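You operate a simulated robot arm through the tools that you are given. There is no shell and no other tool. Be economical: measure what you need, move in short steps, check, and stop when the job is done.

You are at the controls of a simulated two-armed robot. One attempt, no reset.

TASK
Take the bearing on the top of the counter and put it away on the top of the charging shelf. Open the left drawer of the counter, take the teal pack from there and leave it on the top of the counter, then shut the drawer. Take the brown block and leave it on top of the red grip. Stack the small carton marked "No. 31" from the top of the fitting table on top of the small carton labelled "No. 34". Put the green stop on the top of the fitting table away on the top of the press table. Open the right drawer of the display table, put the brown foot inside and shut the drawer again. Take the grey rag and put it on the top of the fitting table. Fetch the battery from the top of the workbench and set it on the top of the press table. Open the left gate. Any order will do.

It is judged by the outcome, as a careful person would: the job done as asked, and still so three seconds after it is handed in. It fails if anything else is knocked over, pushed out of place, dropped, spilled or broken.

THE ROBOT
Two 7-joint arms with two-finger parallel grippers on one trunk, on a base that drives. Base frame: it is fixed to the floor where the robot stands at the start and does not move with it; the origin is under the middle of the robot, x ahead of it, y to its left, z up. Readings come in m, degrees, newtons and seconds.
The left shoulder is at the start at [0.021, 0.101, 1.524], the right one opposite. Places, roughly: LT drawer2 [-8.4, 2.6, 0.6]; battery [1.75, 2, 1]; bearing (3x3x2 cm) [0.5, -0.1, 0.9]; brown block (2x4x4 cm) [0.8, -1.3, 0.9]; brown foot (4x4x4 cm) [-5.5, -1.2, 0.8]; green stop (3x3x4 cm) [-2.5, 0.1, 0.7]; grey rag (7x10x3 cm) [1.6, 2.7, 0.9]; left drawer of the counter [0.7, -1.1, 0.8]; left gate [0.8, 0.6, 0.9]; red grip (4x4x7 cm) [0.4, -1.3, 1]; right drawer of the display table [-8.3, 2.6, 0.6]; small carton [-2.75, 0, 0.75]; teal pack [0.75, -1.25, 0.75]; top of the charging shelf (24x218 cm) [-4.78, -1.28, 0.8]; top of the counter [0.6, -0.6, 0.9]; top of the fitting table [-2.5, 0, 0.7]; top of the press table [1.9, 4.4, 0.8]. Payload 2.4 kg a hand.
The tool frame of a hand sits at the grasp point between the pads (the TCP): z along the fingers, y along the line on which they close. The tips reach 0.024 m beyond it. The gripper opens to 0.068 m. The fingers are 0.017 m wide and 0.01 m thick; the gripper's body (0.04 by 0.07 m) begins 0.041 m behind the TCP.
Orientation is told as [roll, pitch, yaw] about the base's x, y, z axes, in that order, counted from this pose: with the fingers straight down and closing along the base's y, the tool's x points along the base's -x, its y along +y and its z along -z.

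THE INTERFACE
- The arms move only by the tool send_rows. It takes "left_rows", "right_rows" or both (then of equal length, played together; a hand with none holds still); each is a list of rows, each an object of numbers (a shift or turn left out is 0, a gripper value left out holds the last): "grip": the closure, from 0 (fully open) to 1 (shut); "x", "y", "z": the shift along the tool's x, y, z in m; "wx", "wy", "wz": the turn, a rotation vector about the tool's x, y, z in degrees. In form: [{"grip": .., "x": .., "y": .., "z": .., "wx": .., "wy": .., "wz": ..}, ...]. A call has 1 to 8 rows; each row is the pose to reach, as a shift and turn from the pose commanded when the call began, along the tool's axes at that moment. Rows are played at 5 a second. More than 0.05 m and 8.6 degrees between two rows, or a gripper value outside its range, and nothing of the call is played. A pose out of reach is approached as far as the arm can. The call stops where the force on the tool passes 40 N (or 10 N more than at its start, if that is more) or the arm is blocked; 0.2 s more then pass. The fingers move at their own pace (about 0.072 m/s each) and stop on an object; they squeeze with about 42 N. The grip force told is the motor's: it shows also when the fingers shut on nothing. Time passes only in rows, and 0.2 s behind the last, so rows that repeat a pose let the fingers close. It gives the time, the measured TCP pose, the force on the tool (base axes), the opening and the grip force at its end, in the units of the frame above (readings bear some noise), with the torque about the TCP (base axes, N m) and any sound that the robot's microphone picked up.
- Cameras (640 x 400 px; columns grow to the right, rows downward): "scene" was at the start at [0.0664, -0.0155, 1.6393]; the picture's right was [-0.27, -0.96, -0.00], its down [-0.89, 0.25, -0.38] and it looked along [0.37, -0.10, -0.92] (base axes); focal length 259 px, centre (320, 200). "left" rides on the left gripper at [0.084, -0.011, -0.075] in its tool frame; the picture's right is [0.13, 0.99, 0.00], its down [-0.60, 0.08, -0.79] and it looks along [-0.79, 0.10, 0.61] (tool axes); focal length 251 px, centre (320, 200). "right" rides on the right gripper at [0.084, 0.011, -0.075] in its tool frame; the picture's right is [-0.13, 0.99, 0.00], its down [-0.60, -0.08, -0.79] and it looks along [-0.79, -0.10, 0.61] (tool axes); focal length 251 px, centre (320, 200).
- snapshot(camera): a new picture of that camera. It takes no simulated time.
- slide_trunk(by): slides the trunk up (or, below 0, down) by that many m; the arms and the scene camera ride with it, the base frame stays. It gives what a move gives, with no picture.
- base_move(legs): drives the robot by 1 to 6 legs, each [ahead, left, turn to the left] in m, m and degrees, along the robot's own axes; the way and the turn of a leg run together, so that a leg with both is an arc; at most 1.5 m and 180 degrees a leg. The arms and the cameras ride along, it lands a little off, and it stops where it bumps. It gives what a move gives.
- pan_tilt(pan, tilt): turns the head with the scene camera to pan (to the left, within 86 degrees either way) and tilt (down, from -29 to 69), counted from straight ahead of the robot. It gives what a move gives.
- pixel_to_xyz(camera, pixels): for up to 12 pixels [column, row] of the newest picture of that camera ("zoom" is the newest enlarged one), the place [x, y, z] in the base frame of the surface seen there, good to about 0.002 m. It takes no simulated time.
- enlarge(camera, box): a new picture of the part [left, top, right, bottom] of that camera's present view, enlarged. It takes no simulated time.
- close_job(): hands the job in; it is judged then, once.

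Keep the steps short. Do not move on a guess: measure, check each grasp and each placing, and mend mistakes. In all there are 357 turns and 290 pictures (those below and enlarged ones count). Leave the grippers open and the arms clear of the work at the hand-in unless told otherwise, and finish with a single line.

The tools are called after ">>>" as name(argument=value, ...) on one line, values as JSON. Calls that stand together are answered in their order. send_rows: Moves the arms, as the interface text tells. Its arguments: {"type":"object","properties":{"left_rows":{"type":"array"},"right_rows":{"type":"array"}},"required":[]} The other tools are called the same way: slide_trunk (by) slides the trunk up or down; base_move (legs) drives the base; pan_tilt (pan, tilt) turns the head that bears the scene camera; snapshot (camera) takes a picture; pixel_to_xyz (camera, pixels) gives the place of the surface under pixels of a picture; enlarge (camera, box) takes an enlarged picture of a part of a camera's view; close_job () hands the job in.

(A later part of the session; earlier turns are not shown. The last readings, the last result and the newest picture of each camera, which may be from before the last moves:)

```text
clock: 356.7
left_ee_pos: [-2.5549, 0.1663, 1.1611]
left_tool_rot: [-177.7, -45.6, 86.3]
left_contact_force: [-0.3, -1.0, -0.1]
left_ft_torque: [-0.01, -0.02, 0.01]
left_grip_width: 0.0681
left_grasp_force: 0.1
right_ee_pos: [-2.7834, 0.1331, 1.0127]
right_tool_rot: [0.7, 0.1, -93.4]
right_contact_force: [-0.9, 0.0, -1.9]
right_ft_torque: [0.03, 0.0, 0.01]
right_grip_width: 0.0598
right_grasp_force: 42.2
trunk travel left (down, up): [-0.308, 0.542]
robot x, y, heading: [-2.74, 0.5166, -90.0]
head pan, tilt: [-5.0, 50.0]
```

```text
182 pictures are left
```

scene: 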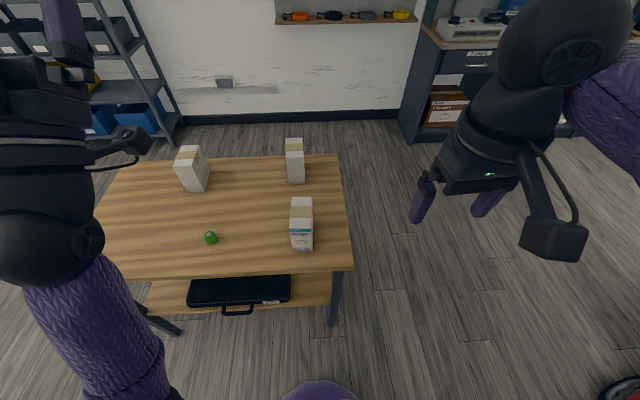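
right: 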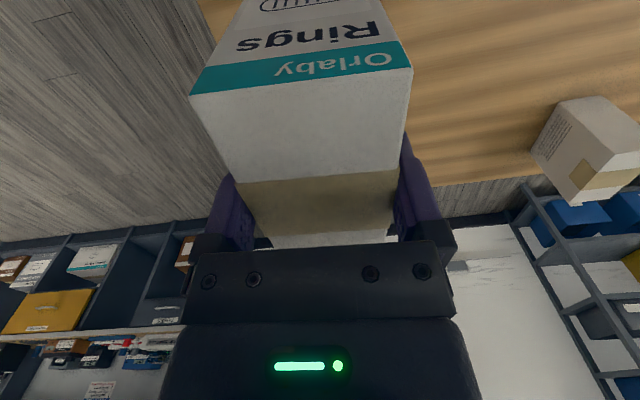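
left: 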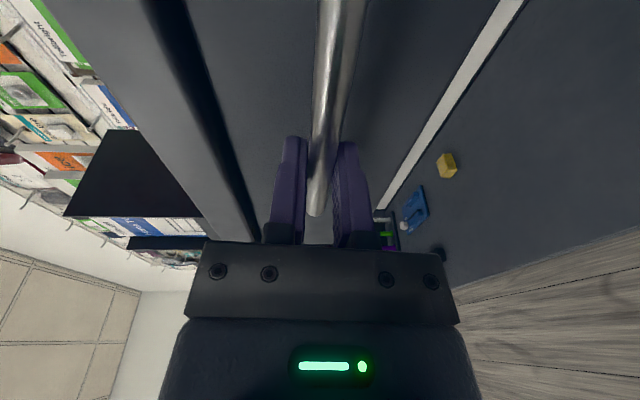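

Held. I lift a bit more with the trunk, and drive round the east end to the south side.

>>> slide_trunk(by=0.12)

>>> base_move(legs=[[-0.2, 0, 0], [0, 1.15, 0], [1.2, 0, 0], [0, 0, 180], [0, 0.72, 0]])

>>> pan_tilt(pan=-5, tilt=50)

>>> snapshot(camera="scene")

```text
clock: 358.2
left_ee_pos: [-2.5531, 0.1651, 1.2813]
left_tool_rot: [-177.7, -45.7, 86.4]
left_contact_force: [-0.1, 0.1, -0.4]
left_ft_torque: [-0.03, 0.0, 0.0]
left_grip_width: 0.068
left_grasp_force: 0.1
right_ee_pos: [-2.7836, 0.1324, 1.1319]
right_tool_rot: [0.6, 0.0, -93.4]
right_contact_force: [-0.7, 0.4, -1.4]
right_ft_torque: [-0.01, 0.03, 0.0]
right_grip_width: 0.0597
right_grasp_force: 42.2
trunk travel left (down, up): [-0.428, 0.422]
robot x, y, heading: [-2.744, 0.5192, -89.9]
head pan, tilt: [-5.0, 50.0]
```

```text
clock: 381.8
left_ee_pos: [-2.4869, -0.1097, 1.282]
left_tool_rot: [-177.7, -45.6, -95.2]
left_contact_force: [0.4, 0.2, -0.2]
left_ft_torque: [0.01, 0.05, -0.03]
left_grip_width: 0.0679
left_grasp_force: 0.0
right_ee_pos: [-2.2572, -0.083, 1.132]
right_tool_rot: [0.7, 0.1, 85.0]
right_contact_force: [-0.4, 0.3, -2.4]
right_ft_torque: [-0.01, 0.02, -0.03]
right_grip_width: 0.0595
right_grasp_force: 41.8
trunk travel left (down, up): [-0.428, 0.422]
robot x, y, heading: [-2.3094, -0.4616, 88.4]
head pan, tilt: [-5.0, 50.0]
```

```text
clock: 382.4
left_ee_pos: [-2.4867, -0.1092, 1.2822]
left_tool_rot: [-177.8, -45.6, -95.3]
left_contact_force: [-1.4, -0.1, 1.0]
left_ft_torque: [0.03, -0.02, -0.04]
left_grip_width: 0.068
left_grasp_force: 0.1
right_ee_pos: [-2.2557, -0.0827, 1.1315]
right_tool_rot: [0.8, 0.1, 85.0]
right_contact_force: [0.5, -0.9, -1.8]
right_ft_torque: [-0.01, -0.05, 0.0]
right_grip_width: 0.0597
right_grasp_force: 42.2
trunk travel left (down, up): [-0.428, 0.422]
robot x, y, heading: [-2.3091, -0.4637, 88.3]
head pan, tilt: [-5.0, 50.0]
```

```text
181 pictures are left
```

scene: 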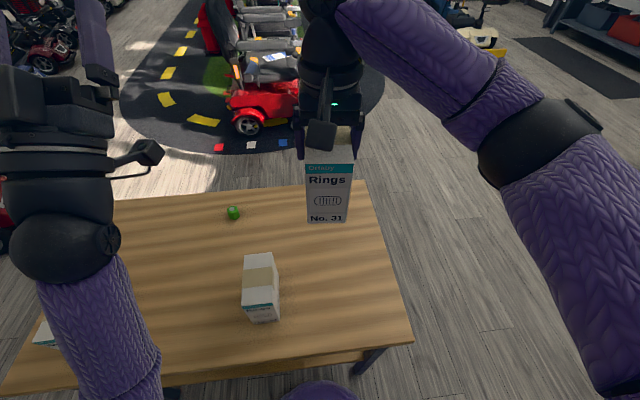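

>>> enlarge(camera="scene", box=[228, 240, 292, 330])

>>> pixel_to_xyz(camera="zoom", pixels=[[260, 75], [392, 72], [240, 250], [400, 235], [330, 150], [250, 160], [396, 150]])

```text
4.44 times, centred on (260, 285) of scene
```

zoom: 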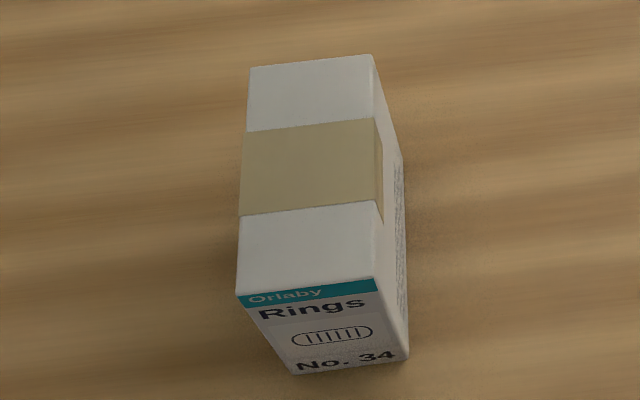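

```text
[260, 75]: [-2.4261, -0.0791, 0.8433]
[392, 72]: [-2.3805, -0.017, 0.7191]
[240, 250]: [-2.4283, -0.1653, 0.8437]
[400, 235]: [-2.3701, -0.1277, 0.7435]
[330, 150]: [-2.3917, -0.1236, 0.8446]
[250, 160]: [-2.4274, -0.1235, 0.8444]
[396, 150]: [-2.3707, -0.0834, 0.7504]
```

>>> pixel_to_xyz(camera="zoom", pixels=[[254, 72], [368, 60], [241, 285], [373, 272], [370, 160], [246, 160]])

```text
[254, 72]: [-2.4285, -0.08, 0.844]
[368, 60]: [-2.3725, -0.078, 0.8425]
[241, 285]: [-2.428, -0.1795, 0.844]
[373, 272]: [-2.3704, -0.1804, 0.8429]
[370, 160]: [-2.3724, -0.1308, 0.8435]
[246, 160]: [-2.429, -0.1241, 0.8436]
```

No. 34: centre (−2.400, −0.1295), square to the axes. Move No. 31 above it and turn 5°.

>>> send_rows(right_rows=[{"x": 0.015, "y": 0.035, "wz": -2}, {"x": 0.03, "y": 0.07, "wz": -4}, {"x": 0.045, "y": 0.105, "wz": -5}, {"x": 0.0593, "y": 0.1393, "wz": -5}])

>>> slide_trunk(by=-0.12)

>>> snapshot(camera="scene")

```text
clock: 383.4
left_ee_pos: [-2.4869, -0.1096, 1.282]
left_tool_rot: [-177.7, -45.6, -95.3]
left_contact_force: [-1.2, -0.2, 0.6]
left_ft_torque: [0.01, -0.01, 0.0]
left_grip_width: 0.0681
left_grasp_force: 0.0
right_ee_pos: [-2.4013, -0.1294, 1.1332]
right_tool_rot: [0.7, 0.0, 90.0]
right_contact_force: [0.0, -0.3, -2.2]
right_ft_torque: [-0.06, -0.03, -0.01]
right_grip_width: 0.0595
right_grasp_force: 41.3
trunk travel left (down, up): [-0.428, 0.422]
robot x, y, heading: [-2.3086, -0.4678, 88.5]
head pan, tilt: [-5.0, 50.0]
```

```text
clock: 384.9
left_ee_pos: [-2.4875, -0.1101, 1.1618]
left_tool_rot: [-177.7, -45.7, -95.2]
left_contact_force: [-0.1, 0.3, 0.0]
left_ft_torque: [-0.01, 0.01, 0.0]
left_grip_width: 0.0679
left_grasp_force: 0.1
right_ee_pos: [-2.4005, -0.1287, 1.0138]
right_tool_rot: [0.7, -0.1, 90.0]
right_contact_force: [-0.7, 1.5, -1.9]
right_ft_torque: [0.01, 0.04, -0.01]
right_grip_width: 0.0597
right_grasp_force: 42.2
trunk travel left (down, up): [-0.308, 0.542]
robot x, y, heading: [-2.3098, -0.4672, 88.2]
head pan, tilt: [-5.0, 50.0]
```

```text
179 pictures are left
```

scene: 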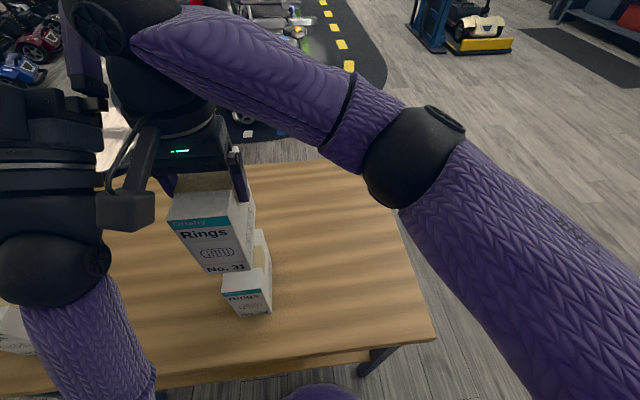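

Lower 5.5 cm onto No. 34.

>>> send_rows(right_rows=[{"z": 0.03}, {"z": 0.05}, {"z": 0.056}])

>>> enlarge(camera="scene", box=[130, 160, 300, 330])

```text
clock: 385.7
left_ee_pos: [-2.4873, -0.1105, 1.1611]
left_tool_rot: [-177.7, -45.6, -95.1]
left_contact_force: [0.5, 0.8, 0.3]
left_ft_torque: [-0.02, -0.01, 0.01]
left_grip_width: 0.0682
left_grasp_force: 0.1
right_ee_pos: [-2.4016, -0.13, 0.9571]
right_tool_rot: [0.7, 0.1, 90.1]
right_contact_force: [0.2, -0.6, -0.6]
right_ft_torque: [-0.08, -0.04, 0.03]
right_grip_width: 0.0596
right_grasp_force: 41.6
trunk travel left (down, up): [-0.308, 0.542]
robot x, y, heading: [-2.3055, -0.4655, 88.5]
head pan, tilt: [-5.0, 50.0]
```

```text
2.35 times, centred on (215, 245) of scene
```

zoom: 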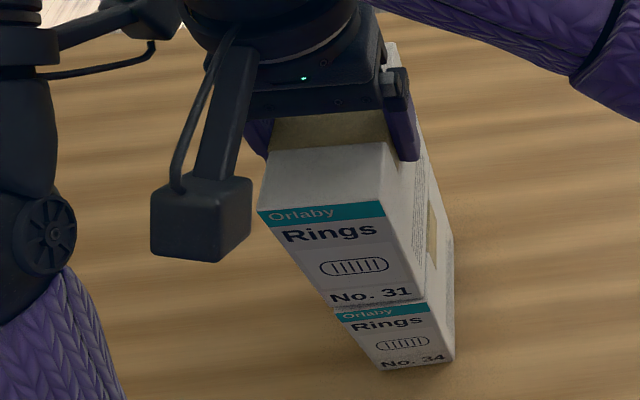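

Well aligned. Lower 2 mm, open and rise.

>>> send_rows(right_rows=[{"z": 0.002}, {"z": 0.002, "grip": 0}, {"z": 0.002, "grip": 0}, {"z": 0.002, "grip": 0}, {"z": -0.03}, {"z": -0.06}, {"z": -0.1}])

>>> slide_trunk(by=0.2)

>>> base_move(legs=[[-0.15, 0, 0]])

>>> snapshot(camera="scene")

```text
clock: 387.3
left_ee_pos: [-2.487, -0.111, 1.1606]
left_tool_rot: [-177.8, -45.6, -95.2]
left_contact_force: [-1.0, -0.3, -0.2]
left_ft_torque: [0.01, 0.03, -0.01]
left_grip_width: 0.068
left_grasp_force: 0.2
right_ee_pos: [-2.3999, -0.1291, 1.0578]
right_tool_rot: [0.8, 0.1, 90.0]
right_contact_force: [0.2, -0.2, 0.0]
right_ft_torque: [-0.01, 0.04, -0.01]
right_grip_width: 0.0681
right_grasp_force: 0.1
trunk travel left (down, up): [-0.308, 0.542]
robot x, y, heading: [-2.3082, -0.4624, 88.1]
head pan, tilt: [-5.0, 50.0]
```

```text
clock: 389.5
left_ee_pos: [-2.4879, -0.1092, 1.3621]
left_tool_rot: [-177.7, -45.7, -95.2]
left_contact_force: [-1.1, 0.4, 1.1]
left_ft_torque: [0.0, 0.02, -0.01]
left_grip_width: 0.0679
left_grasp_force: 0.0
right_ee_pos: [-2.4008, -0.1291, 1.2566]
right_tool_rot: [0.8, 0.1, 90.0]
right_contact_force: [-0.1, 0.9, -0.5]
right_ft_torque: [0.02, 0.03, -0.04]
right_grip_width: 0.0681
right_grasp_force: 0.0
trunk travel left (down, up): [-0.508, 0.342]
robot x, y, heading: [-2.3102, -0.4672, 88.4]
head pan, tilt: [-5.0, 50.0]
```

```text
clock: 390.8
left_ee_pos: [-2.4907, -0.2608, 1.3619]
left_tool_rot: [-177.7, -45.5, -95.2]
left_contact_force: [0.3, 0.4, 0.4]
left_ft_torque: [-0.03, 0.04, -0.02]
left_grip_width: 0.068
left_grasp_force: 0.1
right_ee_pos: [-2.4027, -0.2803, 1.258]
right_tool_rot: [0.7, 0.0, 90.0]
right_contact_force: [-0.2, -0.5, -0.5]
right_ft_torque: [0.0, 0.01, 0.0]
right_grip_width: 0.0681
right_grasp_force: 0.1
trunk travel left (down, up): [-0.508, 0.342]
robot x, y, heading: [-2.3129, -0.613, 88.4]
head pan, tilt: [-5.0, 50.0]
```

```text
177 pictures are left
```

scene: 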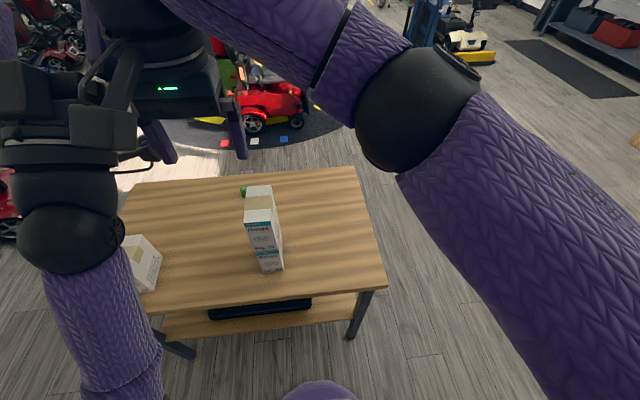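

Stacked: No. 31 sits on No. 34. Now the green stop from the north side.

>>> send_rows(right_rows=[{"y": -0.04}, {"y": -0.08}, {"y": -0.12}])

>>> base_move(legs=[[0, -0.8, 0], [1.2, 0, 0], [0, 0, 181.6], [0, -0.85, 0]])

>>> snapshot(camera="scene")

```text
clock: 391.6
left_ee_pos: [-2.4905, -0.2582, 1.361]
left_tool_rot: [-177.7, -45.6, -95.2]
left_contact_force: [-0.2, 0.9, 0.6]
left_ft_torque: [0.02, 0.01, -0.01]
left_grip_width: 0.068
left_grasp_force: 0.0
right_ee_pos: [-2.2828, -0.2791, 1.2565]
right_tool_rot: [0.7, 0.0, 90.1]
right_contact_force: [-0.6, 0.3, -0.6]
right_ft_torque: [-0.03, 0.0, 0.02]
right_grip_width: 0.0679
right_grasp_force: 0.0
trunk travel left (down, up): [-0.508, 0.342]
robot x, y, heading: [-2.3105, -0.6157, 88.6]
head pan, tilt: [-5.0, 50.0]
```

```text
refused: 181.6 is not a number from -180 to 180
```

```text
176 pictures are left
```

scene: 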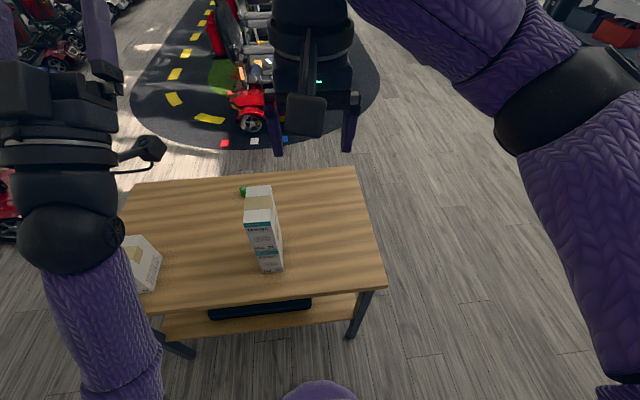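

>>> base_move(legs=[[0, -0.8, 0.7], [1.15, 0, 0], [0, 0, 180], [0, -0.85, 0]])

>>> snapshot(camera="scene")

```text
clock: 412.9
left_ee_pos: [-2.161, 0.1593, 1.3609]
left_tool_rot: [-177.7, -45.6, 86.8]
left_contact_force: [0.0, -0.5, 0.3]
left_ft_torque: [-0.02, 0.01, -0.01]
left_grip_width: 0.068
left_grasp_force: 0.1
right_ee_pos: [-2.3682, 0.1717, 1.2571]
right_tool_rot: [0.7, 0.0, -87.9]
right_contact_force: [-0.8, -0.1, -1.4]
right_ft_torque: [0.02, -0.04, 0.02]
right_grip_width: 0.0683
right_grasp_force: 0.1
trunk travel left (down, up): [-0.508, 0.342]
robot x, y, heading: [-2.3538, 0.5115, -89.6]
head pan, tilt: [-5.0, 50.0]
```

```text
175 pictures are left
```

scene: 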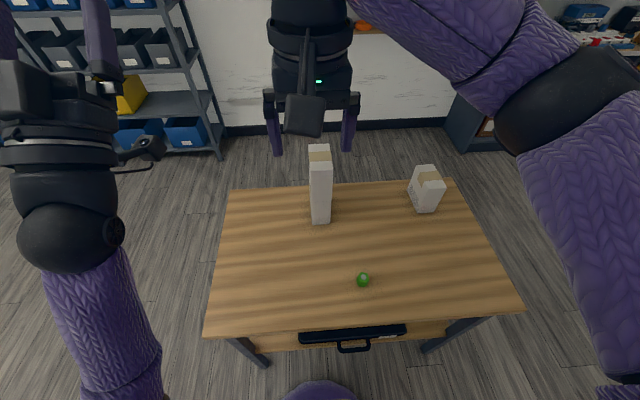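

>>> pixel_to_xyz(camera="scene", pixels=[[362, 276], [357, 278], [368, 278], [362, 284], [320, 150]])

>>> slide_trunk(by=-0.26)

```text
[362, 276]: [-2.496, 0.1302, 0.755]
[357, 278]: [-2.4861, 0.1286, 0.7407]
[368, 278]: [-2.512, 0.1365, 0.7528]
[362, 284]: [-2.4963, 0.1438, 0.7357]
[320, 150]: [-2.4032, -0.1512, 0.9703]
```

```text
clock: 415.5
left_ee_pos: [-2.1604, 0.1505, 1.0896]
left_tool_rot: [-177.5, -47.4, 86.7]
left_contact_force: [-0.2, 0.0, -0.6]
left_ft_torque: [0.02, 0.02, -0.02]
left_grip_width: 0.068
left_grasp_force: 0.0
right_ee_pos: [-2.3673, 0.1719, 0.9964]
right_tool_rot: [0.7, 0.0, -87.8]
right_contact_force: [0.0, 1.0, 0.0]
right_ft_torque: [-0.03, 0.05, -0.02]
right_grip_width: 0.0679
right_grasp_force: 0.0
trunk travel left (down, up): [-0.248, 0.602]
robot x, y, heading: [-2.3522, 0.5091, -89.5]
head pan, tilt: [-5.0, 50.0]
```

>>> send_rows(right_rows=[{"x": -0.01, "y": -0.045}, {"x": -0.02, "y": -0.09}, {"x": -0.036, "y": -0.1335}, {"x": -0.036, "y": -0.1335, "z": 0.045}, {"x": -0.036, "y": -0.1335, "z": 0.09}, {"x": -0.036, "y": -0.1335, "z": 0.135}, {"x": -0.036, "y": -0.1335, "z": 0.18}])

>>> snapshot(camera="right")

>>> pixel_to_xyz(camera="right", pixels=[[318, 100], [305, 110], [335, 110], [318, 130], [318, 150]])

```text
clock: 417.1
left_ee_pos: [-2.1603, 0.1491, 1.0899]
left_tool_rot: [-177.4, -47.6, 86.7]
left_contact_force: [-0.4, -0.1, 0.2]
left_ft_torque: [0.03, 0.02, -0.03]
left_grip_width: 0.0681
left_grasp_force: 0.0
right_ee_pos: [-2.4979, 0.1315, 0.8155]
right_tool_rot: [0.5, 0.0, -87.9]
right_contact_force: [-0.2, -0.2, 0.8]
right_ft_torque: [-0.02, 0.01, -0.01]
right_grip_width: 0.068
right_grasp_force: 0.1
trunk travel left (down, up): [-0.248, 0.602]
robot x, y, heading: [-2.3516, 0.5084, -89.6]
head pan, tilt: [-5.0, 50.0]
```

```text
174 pictures are left
```

right: 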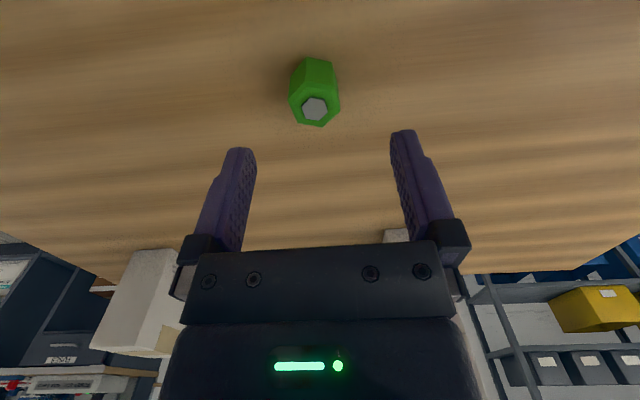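

```text
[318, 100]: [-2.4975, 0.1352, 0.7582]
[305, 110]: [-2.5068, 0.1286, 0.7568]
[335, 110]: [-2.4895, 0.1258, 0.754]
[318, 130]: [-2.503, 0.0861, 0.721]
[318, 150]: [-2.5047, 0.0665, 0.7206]
```

Centred. Descend and close.

>>> send_rows(right_rows=[{"z": 0.035}, {"z": 0.068}, {"z": 0.068, "grip": 1}, {"z": 0.068, "grip": 1}, {"z": 0.068, "grip": 1}, {"z": 0.068, "grip": 1}])

>>> send_rows(right_rows=[{"z": -0.045}, {"z": -0.09}, {"z": -0.135}, {"z": -0.18}, {"z": -0.22}])

>>> snapshot(camera="right")

```text
clock: 418.5
left_ee_pos: [-2.1603, 0.1504, 1.0888]
left_tool_rot: [-177.5, -47.5, 86.6]
left_contact_force: [0.2, -0.3, 0.7]
left_ft_torque: [-0.01, -0.02, -0.02]
left_grip_width: 0.0682
left_grasp_force: 0.0
right_ee_pos: [-2.4977, 0.1315, 0.748]
right_tool_rot: [0.7, 0.1, -87.8]
right_contact_force: [-0.1, -0.1, 0.3]
right_ft_torque: [-0.01, 0.0, -0.01]
right_grip_width: 0.0287
right_grasp_force: 42.0
trunk travel left (down, up): [-0.248, 0.602]
robot x, y, heading: [-2.3461, 0.5124, -89.4]
head pan, tilt: [-5.0, 50.0]
```

```text
clock: 419.7
left_ee_pos: [-2.1617, 0.1497, 1.089]
left_tool_rot: [-177.5, -47.6, 86.7]
left_contact_force: [-0.3, -0.8, -0.2]
left_ft_torque: [-0.01, -0.01, 0.02]
left_grip_width: 0.068
left_grasp_force: 0.0
right_ee_pos: [-2.501, 0.1328, 0.9683]
right_tool_rot: [0.7, 0.0, -87.9]
right_contact_force: [-0.6, 0.1, -0.3]
right_ft_torque: [-0.03, 0.01, 0.0]
right_grip_width: 0.0286
right_grasp_force: 41.8
trunk travel left (down, up): [-0.248, 0.602]
robot x, y, heading: [-2.3525, 0.5092, -89.8]
head pan, tilt: [-5.0, 50.0]
```

```text
173 pictures are left
```

right: 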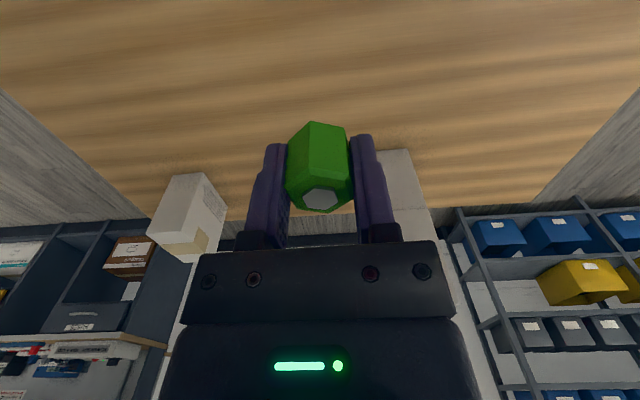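

Held. Raise, back off, turn toward the workshop (east) and look.

>>> slide_trunk(by=0.25)

>>> base_move(legs=[[-0.3, 0, 0], [0, 0, 125]])

>>> pan_tilt(pan=0, tilt=15)

>>> snapshot(camera="scene")

```text
clock: 422.3
left_ee_pos: [-2.1616, 0.149, 1.3394]
left_tool_rot: [-177.5, -47.7, 86.7]
left_contact_force: [0.4, -0.4, 0.3]
left_ft_torque: [-0.02, -0.02, -0.01]
left_grip_width: 0.0679
left_grasp_force: 0.1
right_ee_pos: [-2.5003, 0.1319, 1.2149]
right_tool_rot: [0.7, 0.0, -87.8]
right_contact_force: [-0.4, -0.1, 0.1]
right_ft_torque: [0.01, -0.05, -0.04]
right_grip_width: 0.0287
right_grasp_force: 41.9
trunk travel left (down, up): [-0.498, 0.352]
robot x, y, heading: [-2.352, 0.5088, -89.4]
head pan, tilt: [-5.0, 50.0]
```

```text
clock: 429.6
left_ee_pos: [-2.1654, 1.175, 1.3383]
left_tool_rot: [-177.6, -47.5, -148.6]
left_contact_force: [1.1, -0.1, -0.7]
left_ft_torque: [0.03, 0.04, 0.0]
left_grip_width: 0.0678
left_grasp_force: 0.0
right_ee_pos: [-1.9584, 0.9045, 1.2164]
right_tool_rot: [0.7, 0.0, 36.6]
right_contact_force: [0.6, -0.1, -0.5]
right_ft_torque: [0.01, 0.01, 0.01]
right_grip_width: 0.0285
right_grasp_force: 42.0
trunk travel left (down, up): [-0.498, 0.352]
robot x, y, heading: [-2.3557, 0.8105, 35.2]
head pan, tilt: [-5.0, 50.0]
```

```text
clock: 430.6
left_ee_pos: [-2.1655, 1.1747, 1.3394]
left_tool_rot: [-177.5, -47.4, -148.8]
left_contact_force: [-0.9, -0.2, 0.8]
left_ft_torque: [-0.01, 0.0, 0.0]
left_grip_width: 0.0681
left_grasp_force: 0.0
right_ee_pos: [-1.9586, 0.9055, 1.2167]
right_tool_rot: [0.6, 0.0, 36.7]
right_contact_force: [0.9, -0.9, 0.3]
right_ft_torque: [0.02, -0.01, -0.01]
right_grip_width: 0.0288
right_grasp_force: 41.9
trunk travel left (down, up): [-0.498, 0.352]
robot x, y, heading: [-2.3546, 0.8146, 35.2]
head pan, tilt: [0.0, 15.0]
```

```text
172 pictures are left
```

scene: 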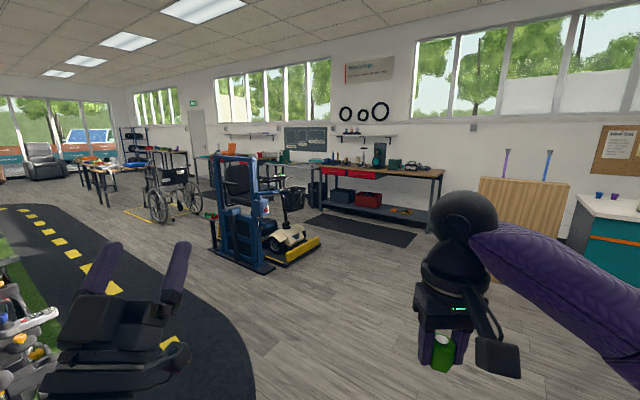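

>>> pixel_to_xyz(camera="scene", pixels=[[272, 268], [318, 240], [212, 250], [428, 225], [310, 205], [300, 165], [435, 172], [330, 220], [160, 220], [478, 190], [210, 170], [405, 240]])

```text
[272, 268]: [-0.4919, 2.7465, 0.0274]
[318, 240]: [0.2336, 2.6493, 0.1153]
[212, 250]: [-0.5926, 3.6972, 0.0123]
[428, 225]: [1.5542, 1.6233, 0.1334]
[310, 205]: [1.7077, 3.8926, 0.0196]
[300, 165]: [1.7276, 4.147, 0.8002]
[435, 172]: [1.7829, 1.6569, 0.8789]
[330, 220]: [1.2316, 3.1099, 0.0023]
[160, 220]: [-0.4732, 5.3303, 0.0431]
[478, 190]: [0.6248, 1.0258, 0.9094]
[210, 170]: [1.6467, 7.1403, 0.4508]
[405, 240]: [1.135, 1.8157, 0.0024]
```

The lift stands at x −0.6…0.35, y 2.6…3.7; the bench front is at x≈1.5. I drive along the corridor x≈0.9 to the press table.

>>> base_move(legs=[[1.34, -0.405, 0], [1.34, -0.405, 0], [0.838, 0.145, 0], [0, 0, -35.2]])

>>> pan_tilt(pan=30, tilt=30)

>>> snapshot(camera="scene")

>>> pan_tilt(pan=-15, tilt=40)

>>> snapshot(camera="scene")

```text
clock: 449.9
left_ee_pos: [1.2586, 2.5054, 1.3394]
left_tool_rot: [-177.6, -47.4, 177.1]
left_contact_force: [-0.4, -0.5, 0.2]
left_ft_torque: [0.0, 0.02, -0.01]
left_grip_width: 0.0681
left_grasp_force: 0.0
right_ee_pos: [1.2783, 2.1658, 1.2169]
right_tool_rot: [0.7, 0.0, 2.5]
right_contact_force: [0.4, -0.1, -0.1]
right_ft_torque: [-0.03, 0.0, 0.0]
right_grip_width: 0.0287
right_grasp_force: 42.0
trunk travel left (down, up): [-0.498, 0.352]
robot x, y, heading: [0.8977, 2.3104, 0.9]
head pan, tilt: [0.0, 15.0]
```

```text
clock: 450.9
left_ee_pos: [1.2592, 2.5047, 1.3393]
left_tool_rot: [-177.5, -47.5, 177.1]
left_contact_force: [0.0, 0.2, 0.5]
left_ft_torque: [0.02, 0.01, 0.03]
left_grip_width: 0.0682
left_grasp_force: 0.0
right_ee_pos: [1.2787, 2.1657, 1.2174]
right_tool_rot: [0.7, 0.0, 2.6]
right_contact_force: [-0.1, -0.3, -0.3]
right_ft_torque: [-0.02, -0.02, -0.03]
right_grip_width: 0.0286
right_grasp_force: 41.9
trunk travel left (down, up): [-0.498, 0.352]
robot x, y, heading: [0.8997, 2.3136, 1.1]
head pan, tilt: [30.0, 30.0]
```

```text
171 pictures are left
```

scene: 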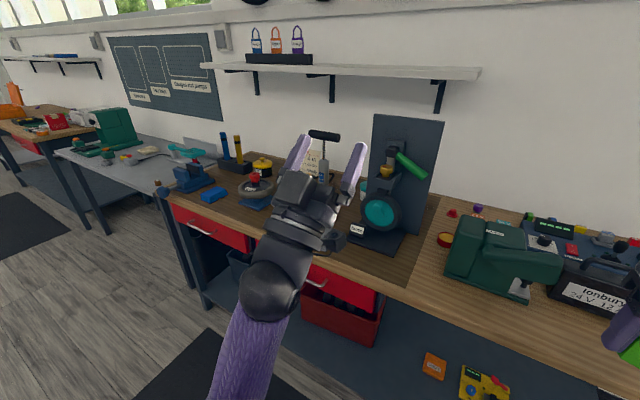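

```text
clock: 452.0
left_ee_pos: [1.2586, 2.5053, 1.3402]
left_tool_rot: [-177.4, -47.5, 177.1]
left_contact_force: [-0.1, -0.4, 0.2]
left_ft_torque: [0.03, 0.03, 0.0]
left_grip_width: 0.0678
left_grasp_force: 0.0
right_ee_pos: [1.2785, 2.1663, 1.2164]
right_tool_rot: [0.6, 0.0, 2.5]
right_contact_force: [0.3, 0.3, -0.3]
right_ft_torque: [0.0, -0.01, -0.01]
right_grip_width: 0.0285
right_grasp_force: 41.6
trunk travel left (down, up): [-0.498, 0.352]
robot x, y, heading: [0.8999, 2.3099, 0.7]
head pan, tilt: [-15.0, 40.0]
```

```text
170 pictures are left
```

scene: 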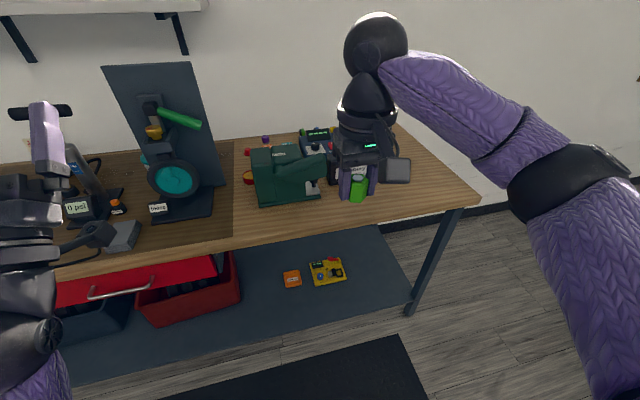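

The battery ("Ionbury 24 V") is on the bench at right. First the green stop: drive left (north) to the press table.

>>> base_move(legs=[[0, 1.1, 0], [0, 0.95, 0]])

>>> pan_tilt(pan=0, tilt=40)

>>> snapshot(camera="scene")

```text
clock: 462.2
left_ee_pos: [1.2256, 4.5475, 1.3392]
left_tool_rot: [-177.5, -47.5, 176.8]
left_contact_force: [1.1, 0.1, -0.5]
left_ft_torque: [0.0, -0.01, 0.02]
left_grip_width: 0.068
left_grasp_force: 0.0
right_ee_pos: [1.2425, 4.208, 1.2173]
right_tool_rot: [0.8, 0.0, 2.2]
right_contact_force: [-0.1, 1.0, 0.0]
right_ft_torque: [0.04, 0.0, -0.05]
right_grip_width: 0.0288
right_grasp_force: 42.4
trunk travel left (down, up): [-0.498, 0.352]
robot x, y, heading: [0.8643, 4.3566, 0.6]
head pan, tilt: [-15.0, 40.0]
```

```text
clock: 462.9
left_ee_pos: [1.2254, 4.5462, 1.3387]
left_tool_rot: [-177.5, -47.6, 176.9]
left_contact_force: [0.2, 0.0, 0.1]
left_ft_torque: [0.01, -0.01, 0.01]
left_grip_width: 0.0679
left_grasp_force: 0.0
right_ee_pos: [1.2437, 4.2085, 1.2163]
right_tool_rot: [0.6, 0.0, 2.1]
right_contact_force: [-0.1, -0.1, -0.5]
right_ft_torque: [0.05, -0.01, 0.01]
right_grip_width: 0.0284
right_grasp_force: 41.9
trunk travel left (down, up): [-0.498, 0.352]
robot x, y, heading: [0.8643, 4.3603, 0.3]
head pan, tilt: [0.0, 40.0]
```

```text
169 pictures are left
```

scene: 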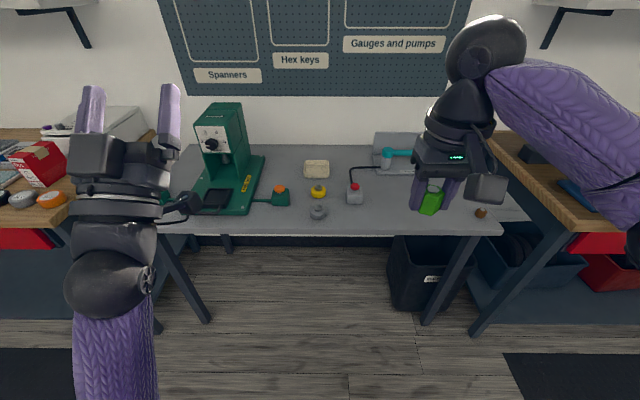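

>>> pixel_to_xyz(camera="scene", pixels=[[400, 225], [490, 228], [450, 195], [390, 200], [340, 225], [318, 211], [290, 215], [480, 212], [355, 195], [410, 160], [180, 225], [258, 205]])

```text
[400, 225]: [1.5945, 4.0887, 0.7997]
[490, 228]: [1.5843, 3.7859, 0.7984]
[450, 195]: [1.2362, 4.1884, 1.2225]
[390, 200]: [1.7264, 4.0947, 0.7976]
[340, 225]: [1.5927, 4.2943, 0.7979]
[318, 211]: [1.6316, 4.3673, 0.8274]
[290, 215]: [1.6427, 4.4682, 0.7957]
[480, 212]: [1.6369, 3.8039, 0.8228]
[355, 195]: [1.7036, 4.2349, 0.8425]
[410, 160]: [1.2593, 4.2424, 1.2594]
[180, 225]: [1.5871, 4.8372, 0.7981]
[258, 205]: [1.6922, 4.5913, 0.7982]
```

Free area y 3.85–4.18, x 1.57–1.75. I'll put the stop at (1.65, 4.14). Drive in and lower the trunk.

>>> base_move(legs=[[0, -0.11, 0], [0.43, 0, 0]])

>>> slide_trunk(by=-0.19)

>>> snapshot(camera="scene")

```text
clock: 466.4
left_ee_pos: [1.6563, 4.4413, 1.3395]
left_tool_rot: [-177.5, -47.6, 176.8]
left_contact_force: [0.8, 0.2, -0.2]
left_ft_torque: [0.0, 0.0, -0.02]
left_grip_width: 0.0683
left_grasp_force: 0.2
right_ee_pos: [1.674, 4.1014, 1.2169]
right_tool_rot: [0.7, 0.0, 2.2]
right_contact_force: [-0.2, 0.5, -0.4]
right_ft_torque: [-0.01, -0.01, -0.03]
right_grip_width: 0.0285
right_grasp_force: 42.2
trunk travel left (down, up): [-0.498, 0.352]
robot x, y, heading: [1.3009, 4.2474, 0.5]
head pan, tilt: [0.0, 40.0]
```

```text
clock: 468.4
left_ee_pos: [1.6547, 4.4418, 1.1498]
left_tool_rot: [-177.5, -47.4, 176.8]
left_contact_force: [-0.4, 0.2, 0.4]
left_ft_torque: [0.0, 0.0, 0.02]
left_grip_width: 0.0677
left_grasp_force: 0.1
right_ee_pos: [1.6731, 4.1015, 1.0264]
right_tool_rot: [0.7, -0.1, 2.2]
right_contact_force: [0.8, -0.2, -0.6]
right_ft_torque: [-0.04, -0.06, 0.0]
right_grip_width: 0.0286
right_grasp_force: 41.9
trunk travel left (down, up): [-0.308, 0.542]
robot x, y, heading: [1.2933, 4.2458, 0.6]
head pan, tilt: [0.0, 40.0]
```

```text
168 pictures are left
```

scene: 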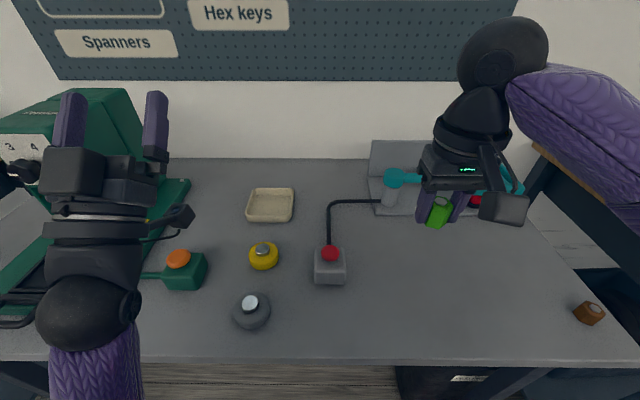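

>>> send_rows(right_rows=[{"x": 0.015, "y": 0.02}, {"x": 0.02, "y": 0.028, "z": 0.045}, {"x": 0.02, "y": 0.028, "z": 0.09}, {"x": 0.02, "y": 0.028, "z": 0.135}, {"x": 0.02, "y": 0.028, "z": 0.175}, {"x": 0.02, "y": 0.028, "z": 0.196}, {"x": 0.02, "y": 0.028, "z": 0.196}])

>>> snapshot(camera="right")

```text
clock: 470.0
left_ee_pos: [1.6558, 4.4417, 1.1493]
left_tool_rot: [-177.4, -47.5, 176.8]
left_contact_force: [-0.3, -0.1, 0.0]
left_ft_torque: [0.04, 0.01, 0.03]
left_grip_width: 0.068
left_grasp_force: 0.1
right_ee_pos: [1.6535, 4.1319, 0.8308]
right_tool_rot: [0.7, 0.0, 2.2]
right_contact_force: [-0.1, -0.7, 0.0]
right_ft_torque: [0.0, -0.01, 0.0]
right_grip_width: 0.0287
right_grasp_force: 41.9
trunk travel left (down, up): [-0.308, 0.542]
robot x, y, heading: [1.2935, 4.2483, 0.5]
head pan, tilt: [0.0, 40.0]
```

```text
167 pictures are left
```

right: 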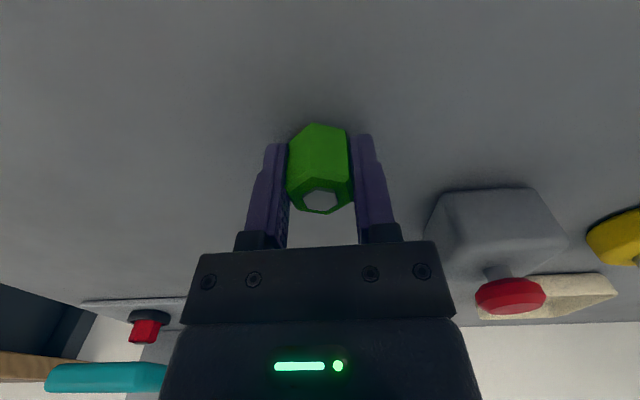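

>>> send_rows(right_rows=[{"z": 0.0025}, {"z": 0.0025, "grip": 0}, {"z": 0.0025, "grip": 0}, {"z": 0.0025, "grip": 0}, {"z": -0.045}, {"z": -0.09}, {"z": -0.135}, {"z": -0.18}])

>>> snapshot(camera="right")

```text
clock: 471.8
left_ee_pos: [1.6553, 4.4416, 1.1491]
left_tool_rot: [-177.6, -47.5, 176.8]
left_contact_force: [0.2, -0.1, -0.3]
left_ft_torque: [0.04, 0.01, 0.0]
left_grip_width: 0.0679
left_grasp_force: 0.0
right_ee_pos: [1.6519, 4.1288, 1.0109]
right_tool_rot: [0.8, 0.0, 2.3]
right_contact_force: [0.0, 0.4, -0.1]
right_ft_torque: [0.01, 0.04, 0.01]
right_grip_width: 0.0679
right_grasp_force: 0.1
trunk travel left (down, up): [-0.308, 0.542]
robot x, y, heading: [1.2965, 4.2488, 0.5]
head pan, tilt: [0.0, 40.0]
```

```text
166 pictures are left
```

right: 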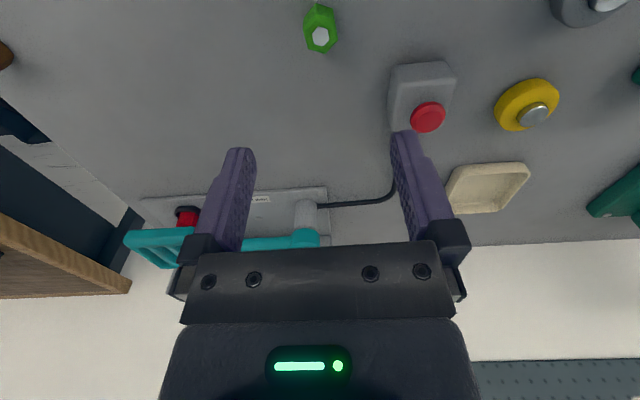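

The green stop stands on the press table. Next the battery: back off and drive right to the workbench.

>>> slide_trunk(by=0.25)

>>> base_move(legs=[[-0.4, 0, 0], [0, -1.2, 0]])

>>> pan_tilt(pan=-15, tilt=40)

>>> snapshot(camera="scene")

```text
clock: 474.4
left_ee_pos: [1.6554, 4.4415, 1.4004]
left_tool_rot: [-177.5, -47.6, 176.8]
left_contact_force: [0.1, -0.2, 0.8]
left_ft_torque: [0.02, 0.01, -0.01]
left_grip_width: 0.0679
left_grasp_force: 0.1
right_ee_pos: [1.6517, 4.1287, 1.2596]
right_tool_rot: [0.7, 0.1, 2.2]
right_contact_force: [0.0, -0.9, 1.1]
right_ft_torque: [-0.01, 0.03, -0.02]
right_grip_width: 0.068
right_grasp_force: 0.1
trunk travel left (down, up): [-0.558, 0.292]
robot x, y, heading: [1.293, 4.2482, 0.7]
head pan, tilt: [0.0, 40.0]
```

```text
clock: 482.6
left_ee_pos: [1.2705, 3.232, 1.3993]
left_tool_rot: [-177.6, -47.6, 177.1]
left_contact_force: [0.0, -0.5, 0.1]
left_ft_torque: [-0.02, -0.01, -0.02]
left_grip_width: 0.0681
left_grasp_force: 0.0
right_ee_pos: [1.2695, 2.9197, 1.2613]
right_tool_rot: [0.7, 0.0, 2.5]
right_contact_force: [-0.1, 0.3, -0.1]
right_ft_torque: [-0.04, 0.05, 0.01]
right_grip_width: 0.0678
right_grasp_force: 0.1
trunk travel left (down, up): [-0.558, 0.292]
robot x, y, heading: [0.9099, 3.0398, 0.9]
head pan, tilt: [0.0, 40.0]
```

```text
clock: 483.4
left_ee_pos: [1.271, 3.2314, 1.3987]
left_tool_rot: [-177.4, -47.6, 177.0]
left_contact_force: [-0.4, -0.6, 1.0]
left_ft_torque: [-0.02, -0.01, -0.02]
left_grip_width: 0.0679
left_grasp_force: 0.0
right_ee_pos: [1.271, 2.9191, 1.2606]
right_tool_rot: [0.7, -0.1, 2.6]
right_contact_force: [0.4, 0.4, 0.0]
right_ft_torque: [0.03, 0.0, 0.02]
right_grip_width: 0.0682
right_grasp_force: 0.1
trunk travel left (down, up): [-0.558, 0.292]
robot x, y, heading: [0.908, 3.0393, 0.9]
head pan, tilt: [-15.0, 40.0]
```

```text
165 pictures are left
```

scene: 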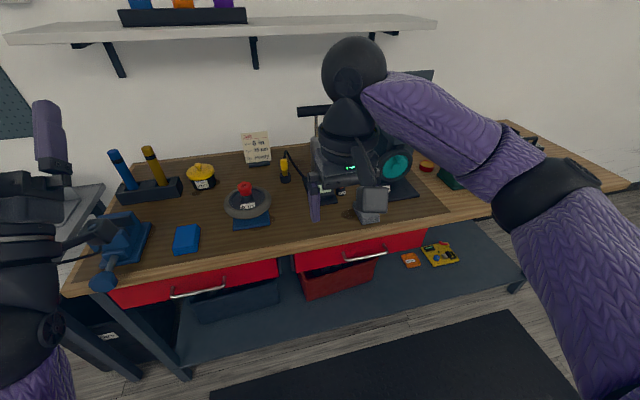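

>>> base_move(legs=[[0, -0.55, 0]])

>>> snapshot(camera="scene")

```text
clock: 486.6
left_ee_pos: [1.2795, 2.6794, 1.3989]
left_tool_rot: [-177.6, -47.6, 177.1]
left_contact_force: [0.1, -0.5, 1.0]
left_ft_torque: [0.0, -0.01, 0.02]
left_grip_width: 0.068
left_grasp_force: 0.0
right_ee_pos: [1.2784, 2.3674, 1.2611]
right_tool_rot: [0.8, -0.1, 2.4]
right_contact_force: [-0.6, 0.3, -0.3]
right_ft_torque: [0.01, 0.03, -0.01]
right_grip_width: 0.0681
right_grasp_force: 0.1
trunk travel left (down, up): [-0.558, 0.292]
robot x, y, heading: [0.9182, 2.4855, 0.7]
head pan, tilt: [-15.0, 40.0]
```

```text
164 pictures are left
```

scene: 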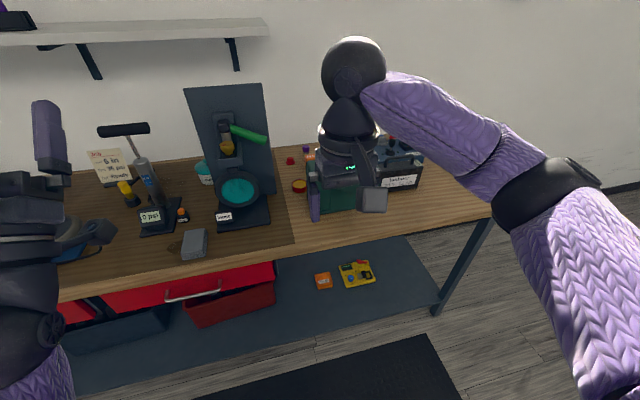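

The grey rag is at (195,244). Move on to the battery for a clear view.

>>> pixel_to_xyz(camera="scene", pixels=[[195, 237], [184, 250], [207, 250], [186, 232], [205, 231], [195, 256]])

>>> base_move(legs=[[0, -0.55, 0]])

>>> pan_tilt(pan=5, tilt=40)

>>> snapshot(camera="scene")

```text
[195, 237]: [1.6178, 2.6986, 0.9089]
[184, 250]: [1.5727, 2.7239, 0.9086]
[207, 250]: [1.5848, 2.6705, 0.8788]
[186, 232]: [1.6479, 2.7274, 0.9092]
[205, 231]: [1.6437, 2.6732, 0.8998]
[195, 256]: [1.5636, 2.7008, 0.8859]
```

```text
clock: 489.7
left_ee_pos: [1.2855, 2.1263, 1.3981]
left_tool_rot: [-177.6, -47.4, 177.0]
left_contact_force: [0.3, 0.1, 0.3]
left_ft_torque: [-0.01, -0.02, -0.04]
left_grip_width: 0.0678
left_grasp_force: 0.0
right_ee_pos: [1.2859, 1.8145, 1.2611]
right_tool_rot: [0.7, 0.1, 2.3]
right_contact_force: [0.0, 0.4, -0.2]
right_ft_torque: [0.05, -0.02, -0.02]
right_grip_width: 0.0681
right_grasp_force: 0.0
trunk travel left (down, up): [-0.558, 0.292]
robot x, y, heading: [0.9279, 1.9352, 0.7]
head pan, tilt: [-15.0, 40.0]
```

```text
clock: 490.6
left_ee_pos: [1.2874, 2.127, 1.3995]
left_tool_rot: [-177.5, -47.6, 177.0]
left_contact_force: [-0.7, 0.4, 0.2]
left_ft_torque: [0.01, -0.02, 0.02]
left_grip_width: 0.0682
left_grasp_force: 0.1
right_ee_pos: [1.2851, 1.8151, 1.2605]
right_tool_rot: [0.8, 0.0, 2.3]
right_contact_force: [0.4, -1.1, 0.4]
right_ft_torque: [0.01, 0.02, -0.03]
right_grip_width: 0.0683
right_grasp_force: 0.0
trunk travel left (down, up): [-0.558, 0.292]
robot x, y, heading: [0.9297, 1.9329, 0.8]
head pan, tilt: [5.0, 40.0]
```

```text
163 pictures are left
```

scene: 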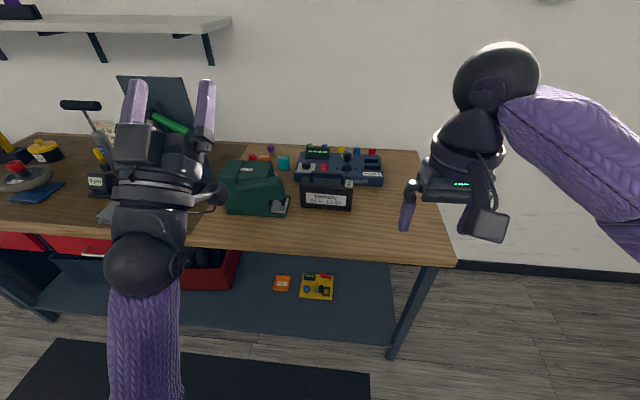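

>>> enlarge(camera="scene", box=[210, 130, 400, 249])

>>> pixel_to_xyz(camera="zoom", pixels=[[390, 150], [305, 160], [480, 165], [390, 145], [310, 270], [475, 275], [390, 235], [330, 150], [450, 155], [390, 300], [270, 260], [390, 170]])

```text
3.36 times, centred on (305, 190) of scene
```

zoom: 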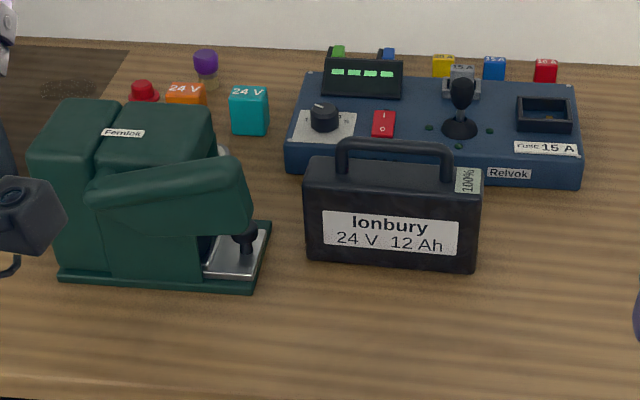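

```text
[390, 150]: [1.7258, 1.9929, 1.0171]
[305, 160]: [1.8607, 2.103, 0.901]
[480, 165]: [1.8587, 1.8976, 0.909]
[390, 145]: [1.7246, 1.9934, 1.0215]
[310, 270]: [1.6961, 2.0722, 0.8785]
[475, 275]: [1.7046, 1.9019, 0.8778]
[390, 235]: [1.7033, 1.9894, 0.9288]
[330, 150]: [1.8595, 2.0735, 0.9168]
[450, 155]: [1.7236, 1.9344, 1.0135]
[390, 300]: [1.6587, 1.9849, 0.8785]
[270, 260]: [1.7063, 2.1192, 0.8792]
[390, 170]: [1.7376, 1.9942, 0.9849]
```

>>> pixel_to_xyz(camera="scene", pixels=[[300, 248], [400, 255], [300, 240], [330, 330], [390, 345], [370, 270], [250, 245]])

```text
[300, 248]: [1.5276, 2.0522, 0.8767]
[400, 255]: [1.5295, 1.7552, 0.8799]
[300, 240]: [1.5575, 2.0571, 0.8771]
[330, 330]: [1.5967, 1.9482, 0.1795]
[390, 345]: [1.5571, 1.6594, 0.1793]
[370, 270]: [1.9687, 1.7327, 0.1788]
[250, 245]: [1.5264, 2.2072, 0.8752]
```

>>> pixel_to_xyz(camera="scene", pixels=[[165, 85], [180, 125], [160, 120], [150, 100], [230, 165], [285, 205], [255, 165], [80, 104], [128, 95]])

```text
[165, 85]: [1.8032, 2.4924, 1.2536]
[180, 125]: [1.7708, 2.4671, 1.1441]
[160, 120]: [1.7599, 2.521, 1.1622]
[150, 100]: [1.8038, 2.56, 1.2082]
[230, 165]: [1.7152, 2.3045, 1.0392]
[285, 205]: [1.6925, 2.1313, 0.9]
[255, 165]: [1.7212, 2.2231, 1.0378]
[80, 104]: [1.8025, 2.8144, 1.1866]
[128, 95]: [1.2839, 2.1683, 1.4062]
```

The battery's handle bar: x≈1.727, y 1.935–2.05, z≈1.015. I rotate the right hand 90° (camera inward) and drive up to the bench.

>>> send_rows(right_rows=[{"wz": 8.5}, {"wz": 17}, {"wz": 25.5}, {"wz": 34}, {"wz": 42.5}, {"wz": 51}, {"wz": 59.5}, {"wz": 68}])

>>> send_rows(right_rows=[{"wz": 8.5}, {"wz": 17}, {"wz": 24}])

>>> base_move(legs=[[0, 0.155, -0.8], [0.33, 0, 0]])

>>> slide_trunk(by=-0.06)

>>> snapshot(camera="scene")

```text
clock: 492.4
left_ee_pos: [1.2876, 2.1267, 1.4001]
left_tool_rot: [-177.6, -47.5, 177.0]
left_contact_force: [1.0, -0.2, -0.8]
left_ft_torque: [-0.02, 0.03, -0.01]
left_grip_width: 0.0677
left_grasp_force: 0.0
right_ee_pos: [1.2856, 1.8148, 1.2609]
right_tool_rot: [0.2, 0.6, -65.8]
right_contact_force: [-0.3, 0.9, 0.2]
right_ft_torque: [0.01, 0.0, 0.0]
right_grip_width: 0.0675
right_grasp_force: 0.0
trunk travel left (down, up): [-0.558, 0.292]
robot x, y, heading: [0.9264, 1.9329, 1.0]
head pan, tilt: [5.0, 40.0]
```

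```text
clock: 493.2
left_ee_pos: [1.288, 2.127, 1.3997]
left_tool_rot: [-177.5, -47.5, 177.1]
left_contact_force: [0.0, 0.6, -0.1]
left_ft_torque: [0.02, 0.02, -0.04]
left_grip_width: 0.068
left_grasp_force: 0.0
right_ee_pos: [1.2858, 1.8157, 1.2607]
right_tool_rot: [0.0, 0.7, -89.8]
right_contact_force: [0.5, -0.6, -1.3]
right_ft_torque: [-0.04, 0.01, 0.0]
right_grip_width: 0.0681
right_grasp_force: 0.1
trunk travel left (down, up): [-0.558, 0.292]
robot x, y, heading: [0.9282, 1.9347, 1.0]
head pan, tilt: [5.0, 40.0]
```

```text
clock: 496.3
left_ee_pos: [1.6189, 2.2776, 1.3995]
left_tool_rot: [-177.4, -47.7, 176.3]
left_contact_force: [1.0, -0.3, -0.3]
left_ft_torque: [-0.03, 0.02, 0.01]
left_grip_width: 0.0679
left_grasp_force: 0.0
right_ee_pos: [1.6136, 1.9638, 1.2603]
right_tool_rot: [-0.1, 0.7, -90.4]
right_contact_force: [-0.1, 0.3, 0.4]
right_ft_torque: [0.0, 0.04, 0.0]
right_grip_width: 0.0679
right_grasp_force: 0.0
trunk travel left (down, up): [-0.558, 0.292]
robot x, y, heading: [1.2529, 2.0874, 0.3]
head pan, tilt: [5.0, 40.0]
```

```text
clock: 497.3
left_ee_pos: [1.6188, 2.2772, 1.3403]
left_tool_rot: [-177.6, -47.5, 176.3]
left_contact_force: [0.4, 0.5, -0.4]
left_ft_torque: [-0.03, 0.0, 0.01]
left_grip_width: 0.0681
left_grasp_force: 0.0
right_ee_pos: [1.6118, 1.9638, 1.2015]
right_tool_rot: [0.0, 0.7, -90.2]
right_contact_force: [0.2, -0.7, 0.7]
right_ft_torque: [-0.02, -0.02, -0.01]
right_grip_width: 0.068
right_grasp_force: 0.1
trunk travel left (down, up): [-0.498, 0.352]
robot x, y, heading: [1.2561, 2.0843, -0.1]
head pan, tilt: [5.0, 40.0]
```

```text
161 pictures are left
```

scene: 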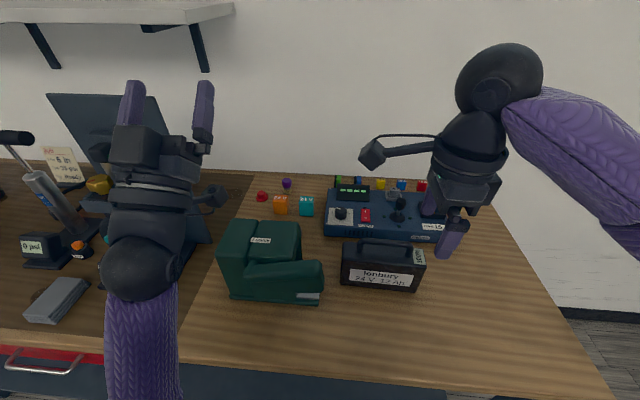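

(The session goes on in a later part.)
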